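You operate a simulated robot arm through the tools that you are given. There is no shell and no other tool. Be economical: measure what you need, move in short steps, check, and stop when the job is done.

Carry out the task below with a simulated robot arm. There is one attempt and no reset: what you move stays moved.

TASK
Put the small yellow mug and the pack marked "notes" from the island top on the brown mat.
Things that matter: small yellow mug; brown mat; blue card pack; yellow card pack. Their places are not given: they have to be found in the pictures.

It is judged by the outcome, as a careful person would: the job done as asked, and still so three seconds after it is handed in. It fails if anything else is knocked over, pushed out of place, dropped, spilled or broken.

THE ROBOT
A 7-joint arm with a two-finger parallel gripper, fixed in place. Base frame: the origin is at the foot of the arm, x ahead of it, y to its left, z up; the work surface is at about z = 0. Lengths are in m, angles in degrees, forces in N, time in s.
With the tool pointing down near the work surface it reaches from about 0.24 to 0.62 m from the base axis. Its first joint turns from -66.0 to 66.0 degrees. Payload 2.6 kg.
Tool frame: the origin (TCP) lies between the finger pads and is the grasp point; the fingertips stand 0.03 m ahead of it; z points along the fingers, y is the line along which they close. The gripper opens to 0.094 m. The fingers are 0.028 m wide and 0.01 m thick; the gripper's body (0.05 by 0.096 m) begins 0.055 m behind the TCP.
Orientation is that of the tool frame in the base frame, as [roll, pitch, yaw] about the fixed x, y, z axes, in that order (R = Rz(yaw) Ry(pitch) Rx(roll)). With the fingers straight down and closing along the base's y, the tool's x points along the base's -x, its y along +y and its z along -z.

THE INTERFACE
- The arm moves only by the tool move_arm. Its argument "commands" is a list of rows, each a list of 6 numbers: the shift along the base's x, y, z in units of 25 mm (1.0 is 25 mm), then the turn, a rotation vector about the base's x, y, z in units of 5 degrees (1.0 is 5 degrees). In form: [[x, y, z, rx, ry, rz], ...]. A call has 1 to 20 rows; each row shifts and turns the commanded pose from where the row before left it. "hand" is the gripper command, from -1 (shut) to 1 (fully open), values between in proportion, set as the call begins (left out, the last holds). A call with a number of a shift or a turn outside -1 to 1 is refused whole. A row lasts 0.2 s, in which the tool goes at most 0.05 m and 8.6 degrees; a call with a longer step from one row to the next is refused whole, and so is a gripper value outside its range. A pose out of reach is approached as far as the arm can. The call stops where the force on the tool passes 40 N (or 10 N more than at its start, if that is more) or the arm is blocked; 0.2 s more then pass. The fingers move at their own pace (about 0.072 m/s each) and stop on an object; they squeeze with about 31 N. The grip force told is the motor's: it shows also when the fingers shut on nothing. Time passes only in rows, and 0.2 s behind the last, so rows that do not move let the fingers close. It gives the time, the measured TCP pose, the force on the tool (base axes), the opening and the grip force at its end, in the units of the frame above (readings bear some noise), and new pictures: "show" is both (left out), scene, wrist or none.
- Cameras (640 x 400 px; columns grow to the right, rows downward): "scene" is fixed at [0.0262, 0.4268, 0.56]; the picture's right is [-0.85, -0.53, 0.00], its down [-0.33, 0.52, -0.79] and it looks along [0.42, -0.67, -0.61] (base axes); focal length 351 px, centre (320, 200). "wrist" rides on the gripper at [-0.037, 0, -0.058] in the tool frame; the picture's right is [0.00, -1.00, 0.00], its down [0.97, 0.00, -0.24] and it looks along [0.24, 0.00, 0.97] (tool axes); focal length 218 px, centre (320, 200).
- pixel_to_xyz(camera, pixels): for up to 12 pixels [column, row] of the newest picture of that camera ("zoom" is the newest enlarged one), the place [x, y, z] in the base frame of the surface seen there, good to about 0.003 m. No time passes.
- close_up(camera, box): a new picture of the part [left, top, right, bottom] of that camera's present view, enlarged. No time passes.
- close_job(): hands the job in; it is judged then, once.

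Work in short steps. Measure before you move; look again where a grasp or a placing could have gone wrong, and mend it. You have 60 turns and 100 pictures in all, the two below and enlarged ones among them. Open the gripper and draw the arm clear of the work before you hand the job in, unless the task says otherwise; then end with one line.

The tools are called after "Call:" as a command line: name --pt "numbers of a row" for each row, then --argument value for the rest, lists and objects as JSON in quotes. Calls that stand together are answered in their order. move_arm: Moves the arm, as the interface text tells. Its arguments: {"type":"object","properties":{"commands":{"type":"array"},"hand":{"type":"number"},"show":{"type":"string","enum":["both","scene","wrist","none"]}},"required":["commands"]} The other tools are called the same way: pixel_to_xyz (camera, pixels) gives the place of the surface under pixels of a picture; close_up (camera, box) takes an enlarged picture of a part of a camera's view; close_job () hands the job in.

At the start:

```text
clock: 0.0
tcp_pos: [0.4716, -0.0963, 0.2484]
tcp_rot: [-180.0, -0.1, -180.0]
force: [-0.4, -0.1, -0.4]
width: 0.0942
finger_force: 0.1
```

scene: 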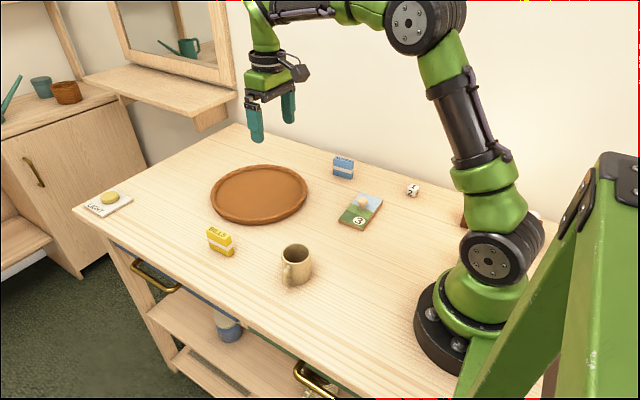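
wrist: 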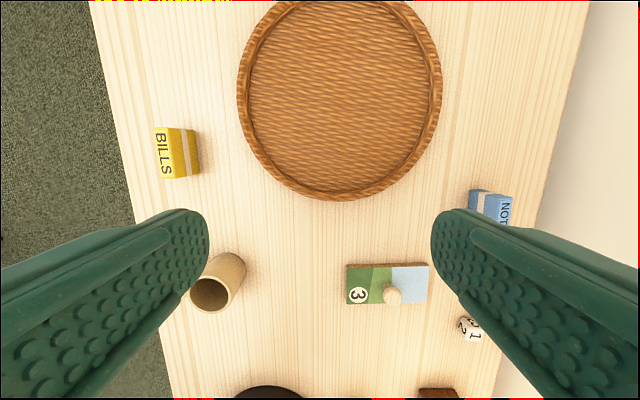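

The wrist view shows the blue pack marked "NOT.." near (490,207), the yellow one "BILLS", and the mug near (218,282). I'll enlarge these and measure them.

Call:
close_up --camera "scene" --box '[200, 140, 440, 290]'

Call:
pixel_to_xyz --camera "scene" --pixels '[[344, 158], [334, 158], [353, 162], [342, 175], [260, 195], [212, 195], [306, 190], [296, 248], [285, 270], [297, 283], [282, 252], [311, 255]]'

Call:
pixel_to_xyz --camera "wrist" --pixels '[[340, 100], [340, 195], [240, 100], [440, 100], [475, 192], [505, 210], [490, 215], [210, 293], [228, 256], [191, 290], [230, 295], [243, 268]]'

```text
2.67 times, centred on (320, 215) of scene
```

zoom: 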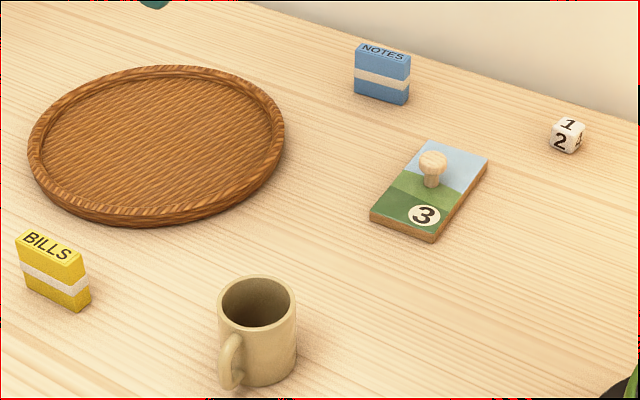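

```text
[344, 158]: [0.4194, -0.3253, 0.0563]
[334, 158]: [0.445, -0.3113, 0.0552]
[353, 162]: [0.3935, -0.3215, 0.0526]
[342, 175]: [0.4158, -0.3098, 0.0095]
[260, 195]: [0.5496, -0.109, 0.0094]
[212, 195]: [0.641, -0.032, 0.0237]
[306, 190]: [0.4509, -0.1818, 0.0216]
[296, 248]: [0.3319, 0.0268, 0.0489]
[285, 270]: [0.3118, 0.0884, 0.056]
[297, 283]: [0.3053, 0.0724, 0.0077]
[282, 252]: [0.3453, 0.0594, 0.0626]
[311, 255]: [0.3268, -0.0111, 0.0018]
```

```text
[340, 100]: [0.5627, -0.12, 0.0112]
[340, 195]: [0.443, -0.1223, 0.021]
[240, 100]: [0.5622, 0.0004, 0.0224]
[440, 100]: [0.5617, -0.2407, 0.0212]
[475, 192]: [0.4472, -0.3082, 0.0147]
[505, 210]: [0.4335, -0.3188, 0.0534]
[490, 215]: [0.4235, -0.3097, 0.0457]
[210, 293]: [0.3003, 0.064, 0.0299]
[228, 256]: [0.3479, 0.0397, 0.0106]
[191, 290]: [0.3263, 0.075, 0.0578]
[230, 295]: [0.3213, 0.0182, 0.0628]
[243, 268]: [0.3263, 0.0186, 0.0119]
```

The "notes" pack is the blue one. I'll measure its top corners, the mug rim and the handle more finely in the zoom.

Call:
pixel_to_xyz --camera "zoom" --pixels '[[358, 45], [408, 58], [364, 44], [409, 53], [357, 90], [407, 101], [221, 302], [293, 302], [258, 280], [258, 328], [231, 340], [226, 380]]'

Call:
close_up --camera "wrist" --box '[420, 150, 580, 250]'

```text
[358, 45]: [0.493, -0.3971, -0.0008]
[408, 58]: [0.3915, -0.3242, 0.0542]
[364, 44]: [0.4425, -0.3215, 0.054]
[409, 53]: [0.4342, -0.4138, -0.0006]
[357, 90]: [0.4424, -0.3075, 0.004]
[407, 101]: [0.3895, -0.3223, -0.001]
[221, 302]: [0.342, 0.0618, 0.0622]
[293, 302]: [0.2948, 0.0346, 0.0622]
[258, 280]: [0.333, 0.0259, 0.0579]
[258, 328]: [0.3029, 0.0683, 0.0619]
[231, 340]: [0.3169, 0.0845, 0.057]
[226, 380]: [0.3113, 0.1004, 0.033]
```

```text
4.00 times, centred on (500, 200) of wrist
```

zoom: 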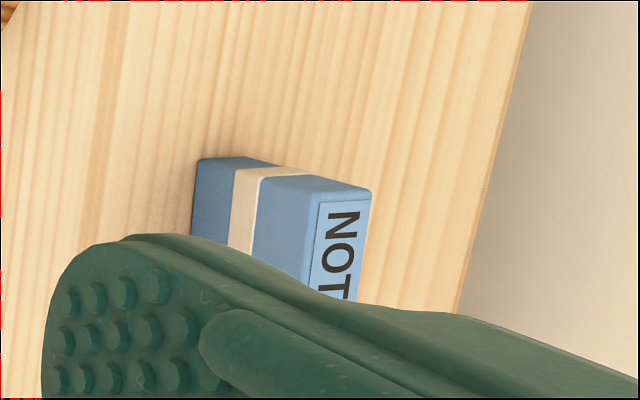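

The blue pack's front face runs from (0.443,-0.308) to (0.390,-0.322), so it is turned about 15°, with its centre near (0.419,-0.325). I'll hover above it with the tool turned to match.

Call:
move_arm --pt "-0.175 -0.762 -0.295 0 0 0.25" --pt "-0.175 -0.762 -0.295 0 0 0.25" --pt "-0.175 -0.762 -0.295 0 0 0.25" --pt "-0.175 -0.762 -0.295 0 0 0.25" --pt "-0.175 -0.762 -0.295 0 0 0.25" --pt "-0.175 -0.762 -0.295 0 0 0.25" --pt "-0.175 -0.762 -0.295 0 0 0.25" --pt "-0.175 -0.762 -0.295 0 0 0.25" --pt "-0.175 -0.762 -0.295 0 0 0.25" --pt "-0.175 -0.762 -0.295 0 0 0.25" --pt "-0.175 -0.762 -0.295 0 0 0.25" --pt "-0.175 -0.762 -0.295 0 0 0.25" --pt "0 0 0 0 0 0" --hand 0.3

```text
clock: 2.8
tcp_pos: [0.4203, -0.3263, 0.1585]
tcp_rot: [180.0, 0.1, -165.1]
force: [0.2, 0.3, -0.3]
width: 0.0609
finger_force: 0.0
```

scene: 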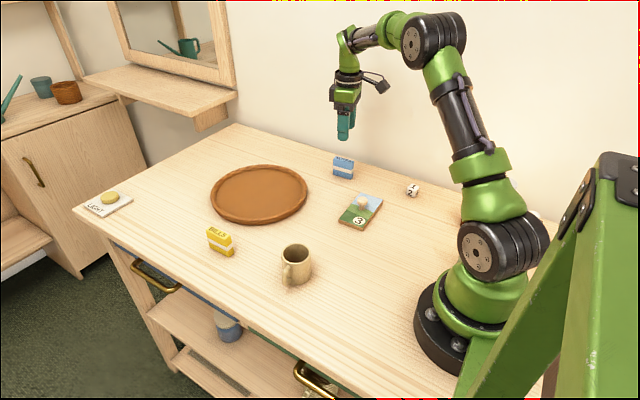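
wrist: 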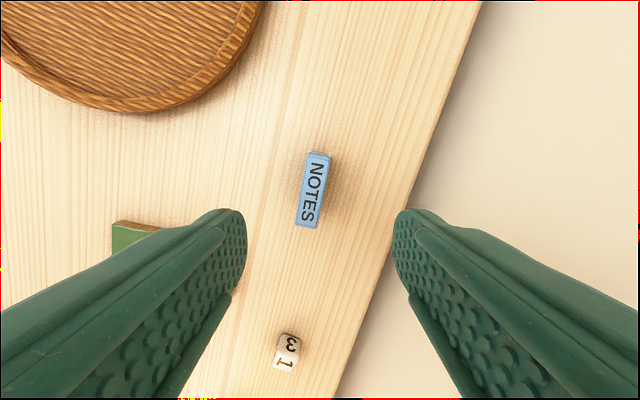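

The pack is below at (313,190), leaning slightly in the picture. I'll measure the corners of its top.

Call:
pixel_to_xyz --camera "wrist" --pixels '[[308, 155], [328, 156], [298, 224], [316, 226], [313, 190], [280, 335], [298, 338]]'

```text
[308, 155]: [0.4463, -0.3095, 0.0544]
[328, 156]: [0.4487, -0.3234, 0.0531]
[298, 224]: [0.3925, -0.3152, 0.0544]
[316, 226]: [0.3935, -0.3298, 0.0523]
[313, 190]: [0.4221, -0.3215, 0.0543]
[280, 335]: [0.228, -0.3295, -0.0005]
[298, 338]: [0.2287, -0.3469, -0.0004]
```

Its yaw is about 6.4° and its centre is (0.420,-0.3195). I'll correct the alignment, go down and check before closing.

Call:
move_arm --pt "0 0.135 0 0 0 -0.86" --pt "0 0.135 0 0 0 -0.86" --pt "0 0 -0.8 0 0 0" --pt "0 0 -0.8 0 0 0" --pt "0 0 -0.5 0 0 0" --pt "0 0 0 0 0 0"

```text
clock: 4.2
tcp_pos: [0.4198, -0.3203, 0.1081]
tcp_rot: [180.0, 0.0, -173.6]
force: [-0.1, 0.3, 0.7]
width: 0.061
finger_force: 0.1
```

scene: 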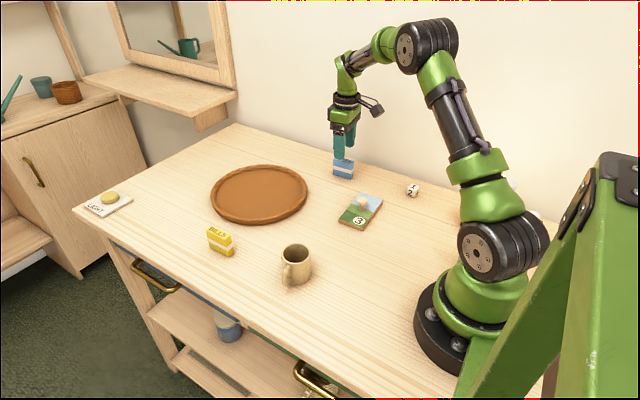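
wrist: 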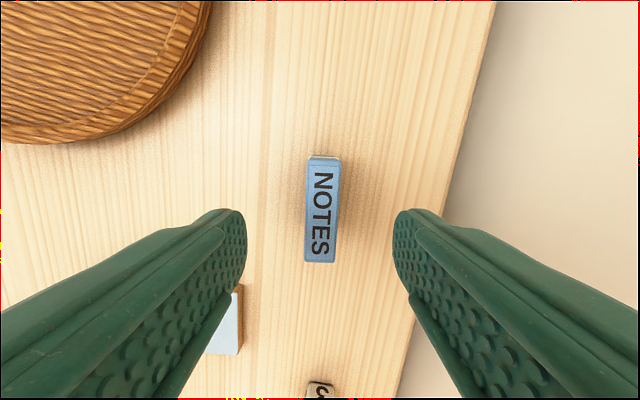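

The pack is aligned and centred between the fingers. I'll go down 0.068 m and close.

Call:
move_arm --pt "0 0 -0.68 0 0 0" --pt "0 0 -0.68 0 0 0" --pt "0 0 -0.68 0 0 0" --pt "0 0 -0.68 0 0 0" --pt "0 0 0 0 0 0" --show "none"

Call:
move_arm --pt "0 0 0 0 0 0" --pt "0 0 0 0 0 0" --pt "0 0 0 0 0 0" --pt "0 0 0 0 0 0" --pt "0 0 0 0 0 0" --hand -1

```text
clock: 5.4
tcp_pos: [0.4187, -0.3188, 0.0384]
tcp_rot: [180.0, 0.0, -173.6]
force: [-0.7, 0.0, 0.4]
width: 0.0611
finger_force: 0.0
```

```text
clock: 6.6
tcp_pos: [0.4182, -0.3191, 0.0403]
tcp_rot: [-180.0, 0.1, -173.5]
force: [0.6, 0.4, -1.0]
width: 0.0216
finger_force: 30.4
```

scene: 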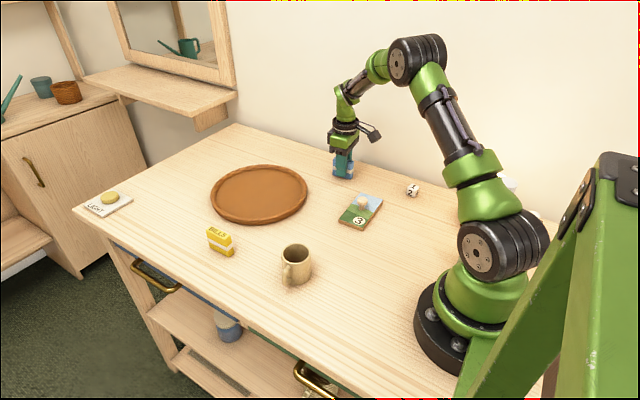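
wrist: 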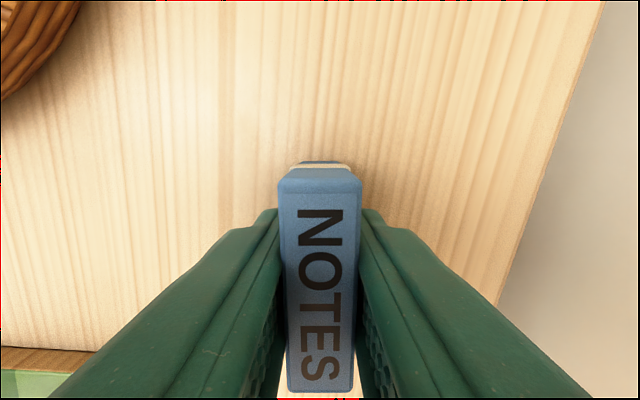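

The pack is gripped (opening 0.0216). I'll lift it 0.08 m and carry it to about (0.53,-0.175) over the mat.

Call:
move_arm --pt "0 0 0.8 0 0 0" --pt "0 0 0.8 0 0 0" --pt "0 0 0.8 0 0 0" --pt "0 0 0.8 0 0 0" --pt "0.558 0.72 0 0 0 0" --pt "0.558 0.72 0 0 0 0" --pt "0.558 0.72 0 0 0 0" --pt "0.558 0.72 0 0 0 0" --pt "0.558 0.72 0 0 0 0" --pt "0.558 0.72 0 0 0 0" --pt "0.558 0.72 0 0 0 0" --pt "0.558 0.72 0 0 0 0" --pt "0 0 0 0 0 0"

Call:
pixel_to_xyz --camera "wrist" --pixels '[[320, 100], [250, 150], [400, 150], [230, 60]]'

```text
clock: 9.4
tcp_pos: [0.5317, -0.1741, 0.1183]
tcp_rot: [-179.9, 0.0, -173.6]
force: [-0.2, -0.1, -0.5]
width: 0.0214
finger_force: 31.1
```

scene: 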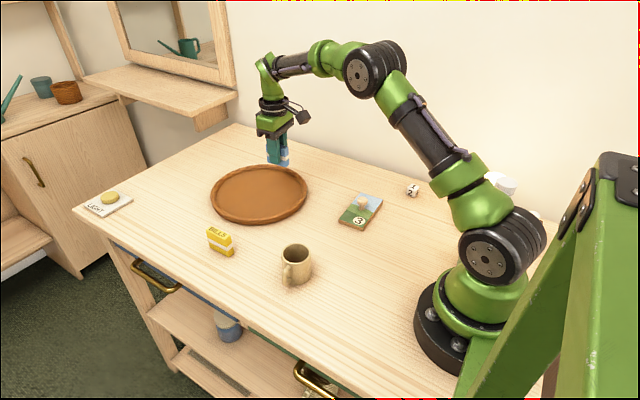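
wrist: 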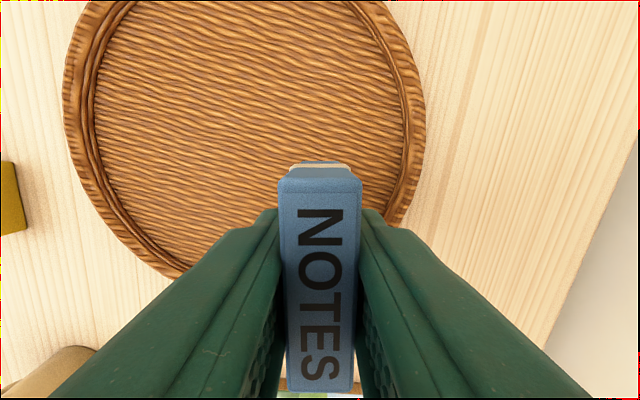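

```text
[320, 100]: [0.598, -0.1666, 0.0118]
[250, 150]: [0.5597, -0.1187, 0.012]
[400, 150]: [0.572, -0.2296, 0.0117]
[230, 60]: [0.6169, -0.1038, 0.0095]
```

The mat floor is at z≈0.011. I'll shift slightly inward and lower until the pack just touches.

Call:
move_arm --pt "0.4 0.16 0 0 0 0" --pt "0 0 -0.7 0 0 0" --pt "0 0 -0.7 0 0 0" --pt "0 0 -0.6 0 0 0" --pt "0 0 -0.4 0 0 0" --pt "0 0 -0.2 0 0 0" --pt "0 0 -0.08 0 0 0" --pt "0 0 0 0 0 0"

```text
clock: 11.2
tcp_pos: [0.5405, -0.1712, 0.0514]
tcp_rot: [179.9, 0.0, -173.6]
force: [-0.1, 1.4, -0.6]
width: 0.0214
finger_force: 31.3
```

scene: 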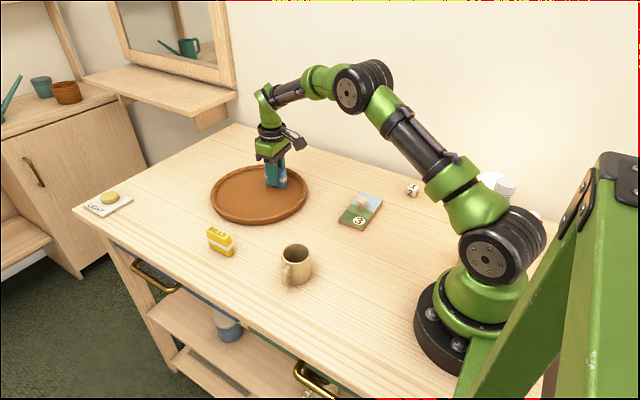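
wrist: 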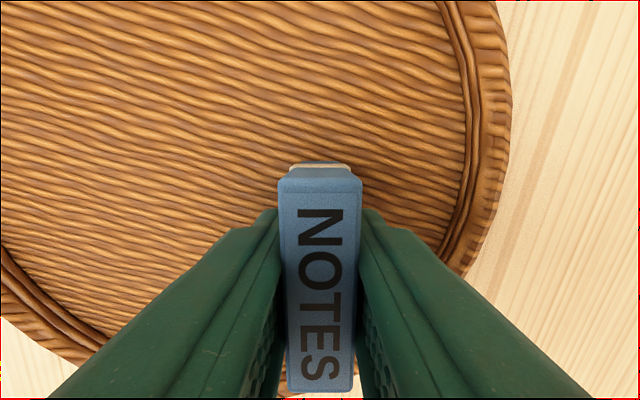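

The pack is at floor height. I'll nudge down until there is contact force.

Call:
move_arm --pt "0 0 -0.06 0 0 0" --pt "0 0 0 0 0 0" --show "none"

```text
clock: 11.8
tcp_pos: [0.5412, -0.1703, 0.0499]
tcp_rot: [179.9, 0.0, -173.5]
force: [0.0, 1.0, -0.8]
width: 0.0212
finger_force: 31.0
```

Call:
move_arm --pt "0 0 -0.05 0 0 0" --pt "0 0 0 0 0 0" --show "none"

Call:
close_up --camera "scene" --box '[220, 130, 332, 200]'

```text
clock: 12.4
tcp_pos: [0.5403, -0.1714, 0.0501]
tcp_rot: [180.0, 0.0, -173.5]
force: [0.6, 0.1, 0.1]
width: 0.0214
finger_force: 31.1
```

```text
5.71 times, centred on (276, 165) of scene
```

zoom: 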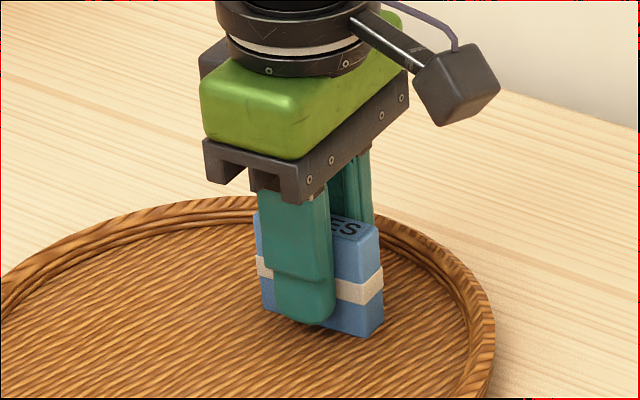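

Still no clear contact, so I'll nudge a little further.

Call:
move_arm --pt "0 0 -0.06 0 0 0" --pt "0 0 0 0 0 0" --show "none"

```text
clock: 13.0
tcp_pos: [0.5408, -0.1715, 0.0473]
tcp_rot: [-179.9, 0.0, -173.6]
force: [1.0, -0.1, -0.2]
width: 0.0215
finger_force: 30.9
```

Call:
move_arm --pt "0 0 -0.06 0 0 0" --pt "0 0 0 0 0 0" --show "none"

```text
clock: 13.6
tcp_pos: [0.5407, -0.1709, 0.0467]
tcp_rot: [180.0, 0.1, -173.5]
force: [0.1, -0.6, -0.4]
width: 0.0213
finger_force: 30.7
```

Call:
move_arm --pt "0 0 -0.08 0 0 0" --pt "0 0 0 0 0 0" --show "none"

Call:
close_up --camera "scene" --box '[220, 130, 332, 200]'

```text
clock: 14.2
tcp_pos: [0.5411, -0.1702, 0.0453]
tcp_rot: [-179.9, 0.2, -173.6]
force: [-3.2, 0.0, 8.5]
width: 0.0215
finger_force: 31.1
```

```text
5.71 times, centred on (276, 165) of scene
```

zoom: 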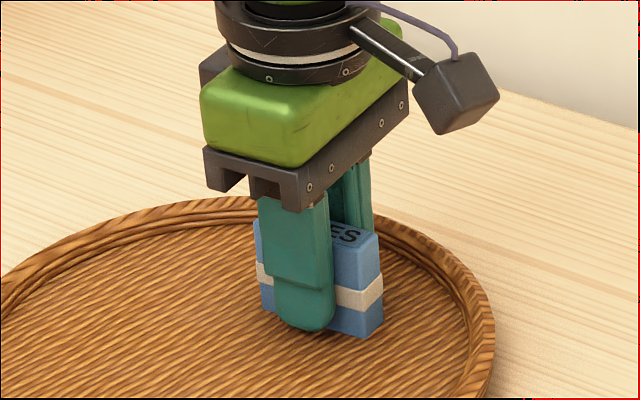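

Contact is made (8.5 N up). I'll open to about 0.05 m and lift away.

Call:
move_arm --pt "0 0 0 0 0 0" --pt "0 0 0 0 0 0" --pt "0 0 0 0 0 0" --hand 0.05 --show "none"

Call:
move_arm --pt "0 0 0.5 0 0 0" --pt "0 0 0.8 0 0 0" --pt "0 0 0.9 0 0 0" --pt "0 0 0.9 0 0 0" --pt "0 0 0.9 0 0 0" --pt "0 0 0.9 0 0 0" --pt "0 0 0 0 0 0"

```text
clock: 15.0
tcp_pos: [0.5413, -0.1712, 0.0438]
tcp_rot: [180.0, 0.0, -173.6]
force: [-0.2, -0.1, -0.1]
width: 0.0493
finger_force: 0.1
```

```text
clock: 16.6
tcp_pos: [0.5415, -0.1718, 0.1672]
tcp_rot: [180.0, -0.1, -173.6]
force: [-0.3, -0.3, 0.3]
width: 0.0495
finger_force: 0.0
```

scene: 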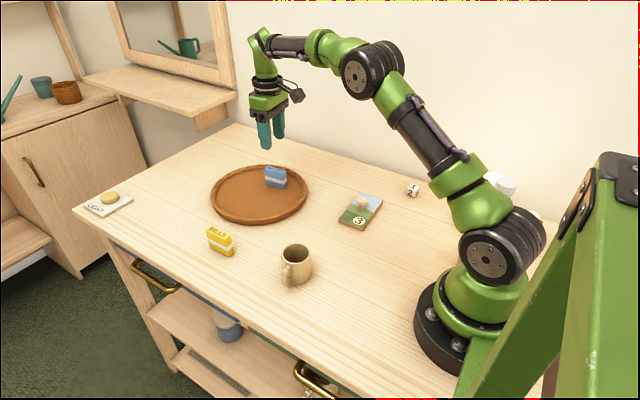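
wrist: 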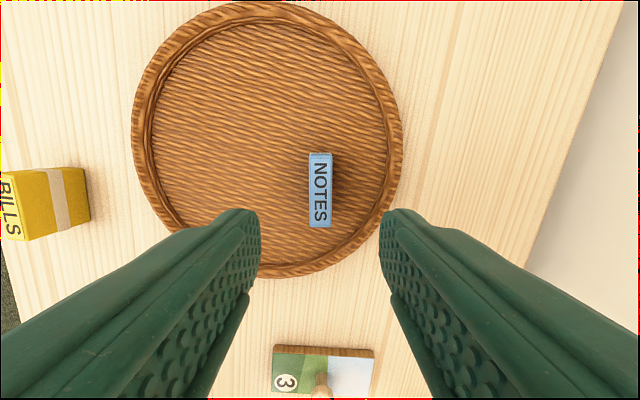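

The pack stands upright on the mat. Next I'll go above the mug at about (0.318,0.048), turning so the fingers close along x, clear of the handle that points to +y.

Call:
move_arm --pt "-0.497 0.488 0 0 0 0.929" --pt "-0.497 0.488 0 0 0 0.929" --pt "-0.497 0.488 0 0 0 0.929" --pt "-0.497 0.488 0 0 0 0.929" --pt "-0.497 0.488 0 0 0 0.929" --pt "-0.497 0.488 0 0 0 0.929" --pt "-0.497 0.488 0 0 0 0.929" --pt "-0.497 0.488 0 0 0 0.929" --pt "-0.497 0.488 0 0 0 0.929" --pt "-0.497 0.488 0 0 0 0.929" --pt "-0.497 0.488 0 0 0 0.929" --pt "-0.497 0.488 0 0 0 0.929" --pt "-0.497 0.488 0 0 0 0.929" --pt "-0.497 0.488 0 0 0 0.929" --pt "-0.497 0.488 0 0 0 0.929" --pt "-0.497 0.488 0 0 0 0.929" --pt "-0.497 0.488 0 0 0 0.929" --pt "-0.497 0.488 0 0 0 0.929" --pt "0 0 0 0 0 0" --hand 1

```text
clock: 20.6
tcp_pos: [0.3175, 0.0495, 0.1666]
tcp_rot: [-180.0, 0.0, -89.8]
force: [-0.1, -0.1, -0.4]
width: 0.094
finger_force: 0.0
```

scene: 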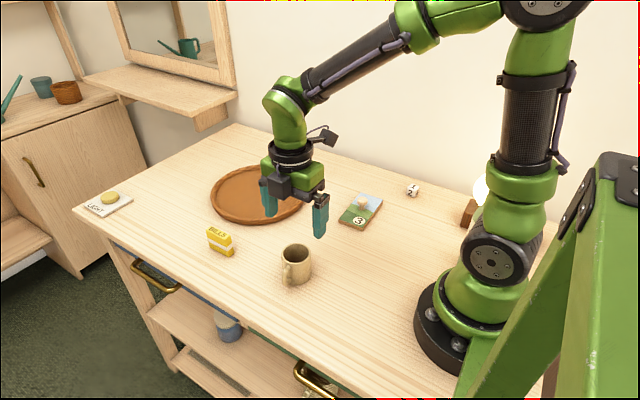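
wrist: 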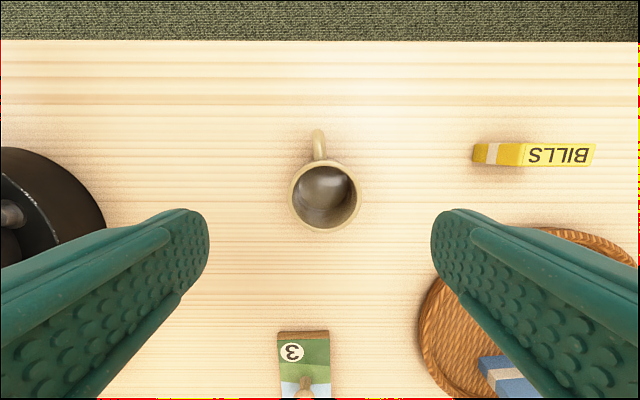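

Call:
pixel_to_xyz --camera "wrist" --pixels '[[291, 195], [360, 195], [325, 162], [325, 229], [318, 132], [475, 155], [524, 165], [595, 150]]'

```text
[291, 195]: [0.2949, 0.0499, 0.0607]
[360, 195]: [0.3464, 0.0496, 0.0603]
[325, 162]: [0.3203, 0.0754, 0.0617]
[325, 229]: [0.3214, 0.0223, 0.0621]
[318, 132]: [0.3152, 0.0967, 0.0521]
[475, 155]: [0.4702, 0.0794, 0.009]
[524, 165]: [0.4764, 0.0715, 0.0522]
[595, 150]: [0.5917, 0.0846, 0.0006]
```

The mug centre is (0.3207,0.049). I'll shift 3 mm in x, go down to z≈0.04 and close.

Call:
move_arm --pt "0.13 0 -0.5 0 0 0" --pt "0 0 -0.8 0 0 0" --pt "0 0 -0.8 0 0 0" --pt "0 0 -0.8 0 0 0" --pt "0 0 -0.8 0 0 0" --pt "0 0 -0.8 0 0 0" --pt "0 0 -0.5 0 0 0" --pt "0 0 0 0 0 0" --show "wrist"

Call:
move_arm --pt "0 0 0 0 0 0" --pt "0 0 0 0 0 0" --pt "0 0 0 0 0 0" --pt "0 0 0 0 0 0" --hand -1

```text
clock: 22.4
tcp_pos: [0.3198, 0.0487, 0.0419]
tcp_rot: [180.0, -0.1, -89.9]
force: [-0.5, 0.0, 0.5]
width: 0.0942
finger_force: 0.1
```

wrist: 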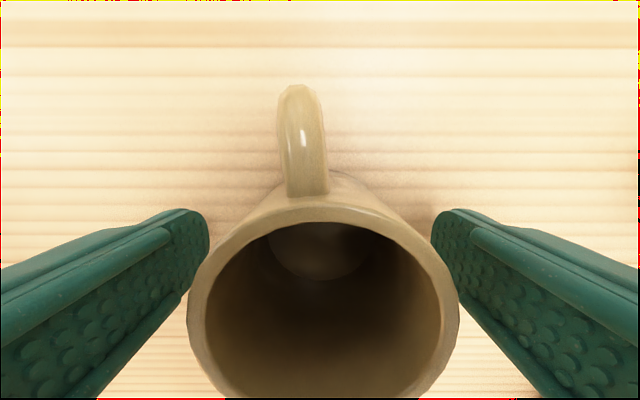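

```text
clock: 23.4
tcp_pos: [0.3201, 0.0483, 0.0429]
tcp_rot: [-180.0, 0.1, -90.0]
force: [-0.6, -0.8, 0.0]
width: 0.062
finger_force: 31.8
```

scene: 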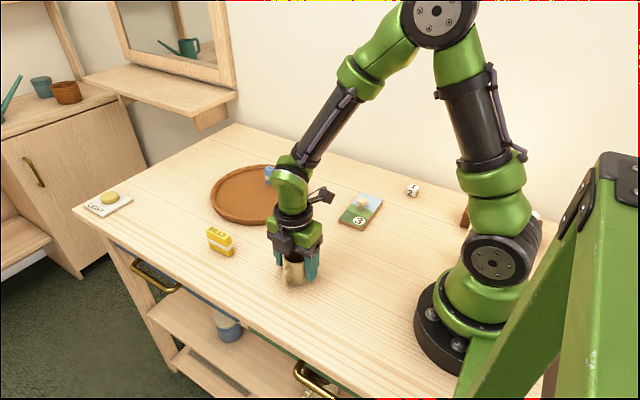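
wrist: 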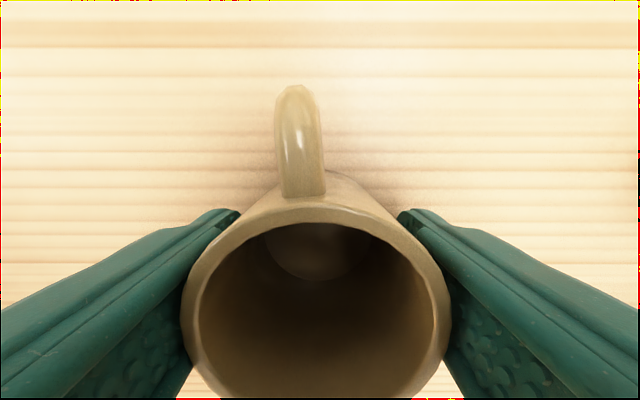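

The mug is gripped. I'll lift it 0.1 m and carry it to (0.545,-0.09) over the mat.

Call:
move_arm --pt "0 0 0.6 0 0 0" --pt "0 0 0.8 0 0 0" --pt "0 0 0.8 0 0 0" --pt "0 0 0.9 0 0 0" --pt "0 0 0.9 0 0 0" --pt "0.643 -0.395 0 0 0 0" --pt "0.643 -0.395 0 0 0 0" --pt "0.643 -0.395 0 0 0 0" --pt "0.643 -0.395 0 0 0 0" --pt "0.643 -0.395 0 0 0 0" --pt "0.643 -0.395 0 0 0 0" --pt "0.643 -0.395 0 0 0 0" --pt "0.643 -0.395 0 0 0 0" --pt "0.643 -0.395 0 0 0 0" --pt "0.643 -0.395 0 0 0 0" --pt "0.643 -0.395 0 0 0 0" --pt "0.643 -0.395 0 0 0 0" --pt "0.643 -0.395 0 0 0 0" --pt "0.643 -0.395 0 0 0 0" --pt "0 0 0 0 0 0"

```text
clock: 27.6
tcp_pos: [0.5465, -0.0892, 0.1419]
tcp_rot: [179.9, 0.0, -89.9]
force: [0.1, 0.3, -1.0]
width: 0.0618
finger_force: 31.1
```

scene: 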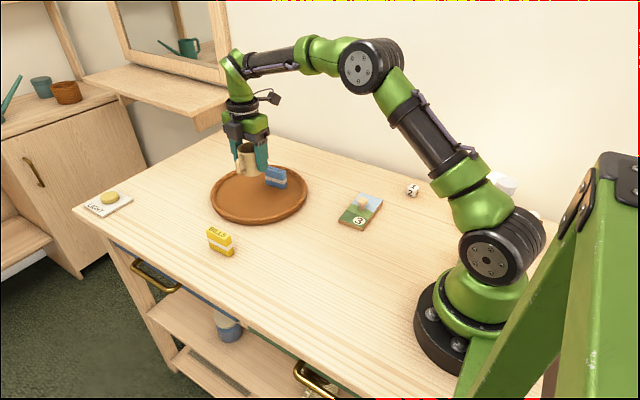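
wrist: 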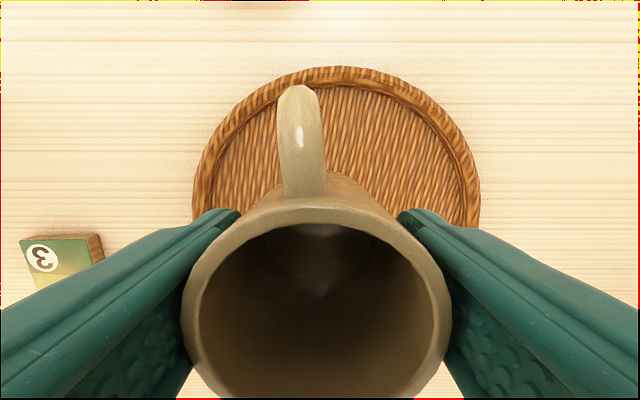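

The mug is over the mat, with its handle inside the rim. I'll lower it to just above the floor.

Call:
move_arm --pt "0 0 -0.7 0 0 0" --pt "0 0 -0.8 0 0 0" --pt "0 0 -0.8 0 0 0" --pt "0 0 -0.7 0 0 0" --pt "0 0 -0.4 0 0 0" --pt "0 0 -0.12 0 0 0" --pt "0 0 0 0 0 0"

Call:
move_arm --pt "0 0 -0.08 0 0 0" --pt "0 0 0 0 0 0" --show "none"

```text
clock: 29.2
tcp_pos: [0.5471, -0.0893, 0.0538]
tcp_rot: [179.9, -0.1, -89.9]
force: [-0.5, -0.3, -1.0]
width: 0.0618
finger_force: 30.8
```

scene: 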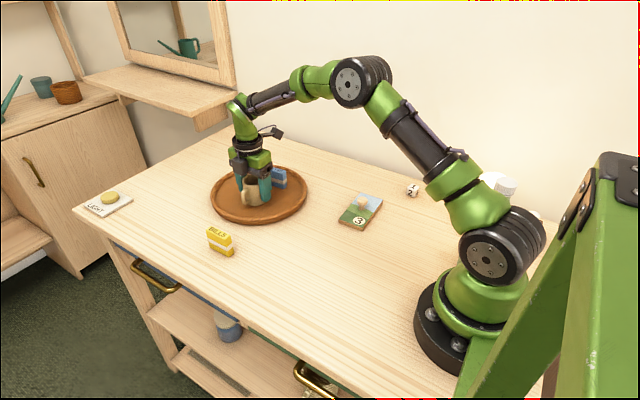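
wrist: 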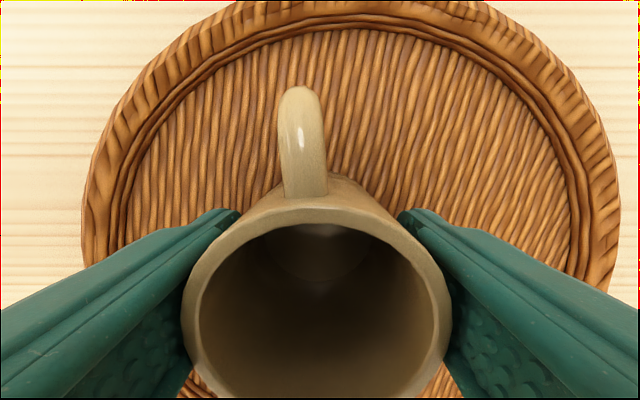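

```text
clock: 29.8
tcp_pos: [0.5461, -0.0887, 0.0523]
tcp_rot: [-180.0, 0.1, -89.9]
force: [-0.8, 0.2, -0.8]
width: 0.0618
finger_force: 30.5
```

No contact yet, so I'll nudge down again.

Call:
move_arm --pt "0 0 -0.08 0 0 0" --pt "0 0 0 0 0 0" --show "none"

Call:
move_arm --pt "0 0 -0.06 0 0 0" --pt "0 0 0 0 0 0" --show "none"

```text
clock: 30.4
tcp_pos: [0.546, -0.0901, 0.0494]
tcp_rot: [179.9, -0.1, -89.8]
force: [0.2, -0.2, -1.6]
width: 0.0619
finger_force: 31.0
```

```text
clock: 31.0
tcp_pos: [0.5459, -0.0893, 0.0474]
tcp_rot: [179.9, 0.1, -89.9]
force: [0.3, 0.3, -1.5]
width: 0.0618
finger_force: 30.6
```

Call:
move_arm --pt "0 0 -0.05 0 0 0" --pt "0 0 0 0 0 0" --show "none"

```text
clock: 31.6
tcp_pos: [0.5467, -0.0894, 0.0485]
tcp_rot: [-179.8, 0.0, -89.9]
force: [-4.2, -0.7, 8.7]
width: 0.0618
finger_force: 31.0
```

Contact is made (8.7 N), so I'll open and rise straight up.

Call:
move_arm --pt "0 0 0 0 0 0" --pt "0 0 0 0 0 0" --pt "0 0 0 0 0 0" --hand 0.9 --show "none"

Call:
move_arm --pt "0 0 0.4 0 0 0" --pt "0 0 0.8 0 0 0" --pt "0 0 0.9 0 0 0" --pt "0 0 0.9 0 0 0" --pt "0 0 0.9 0 0 0" --pt "0 0 0.9 0 0 0" --pt "0 0 0.9 0 0 0" --pt "-0.8 0 0 0 0 0" --pt "-0.8 0 0 0 0 0" --pt "-0.8 0 0 0 0 0" --pt "-0.8 0 0 0 0 0" --pt "0 0 0 0 0 0"

Call:
close_up --camera "scene" --box '[180, 130, 340, 230]'

```text
clock: 32.4
tcp_pos: [0.5467, -0.0889, 0.0464]
tcp_rot: [180.0, 0.1, -89.8]
force: [-0.5, -0.2, -0.2]
width: 0.0893
finger_force: 0.0
```

```text
clock: 35.0
tcp_pos: [0.4647, -0.0904, 0.1906]
tcp_rot: [-180.0, 0.1, -89.9]
force: [0.4, -0.2, 0.0]
width: 0.0892
finger_force: 0.1
```

scene: 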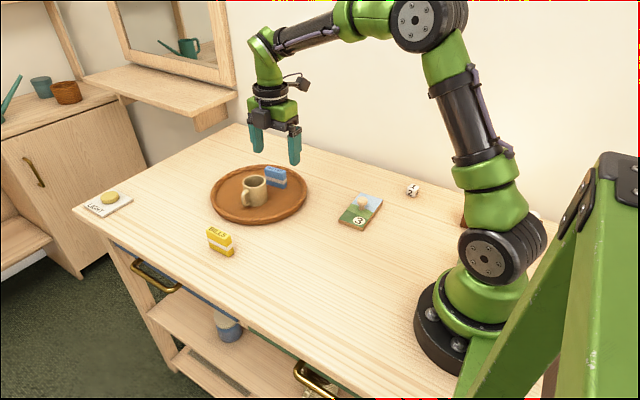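
wrist: 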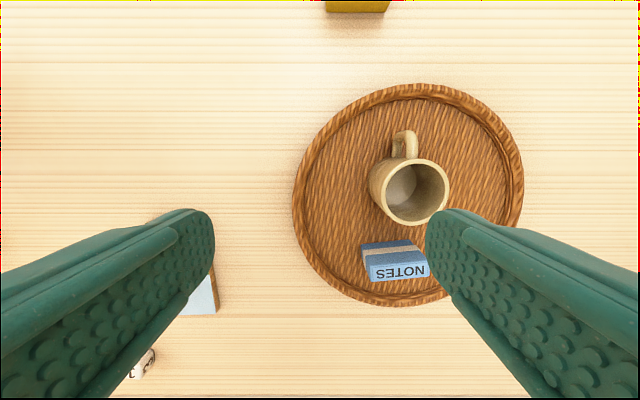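

```text
4.00 times, centred on (260, 180) of scene
```

zoom: 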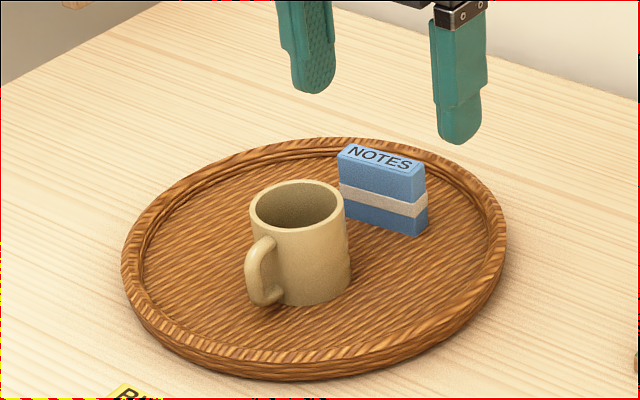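

Both items stand upright on the mat, nothing else has moved, and the arm is clear and open. I'm handing it in.

Call:
close_job

```text
The job is handed in.
```

The small yellow mug and the blue pack marked "notes" are both standing upright on the brown mat; nothing else was moved, and the job is handed in.
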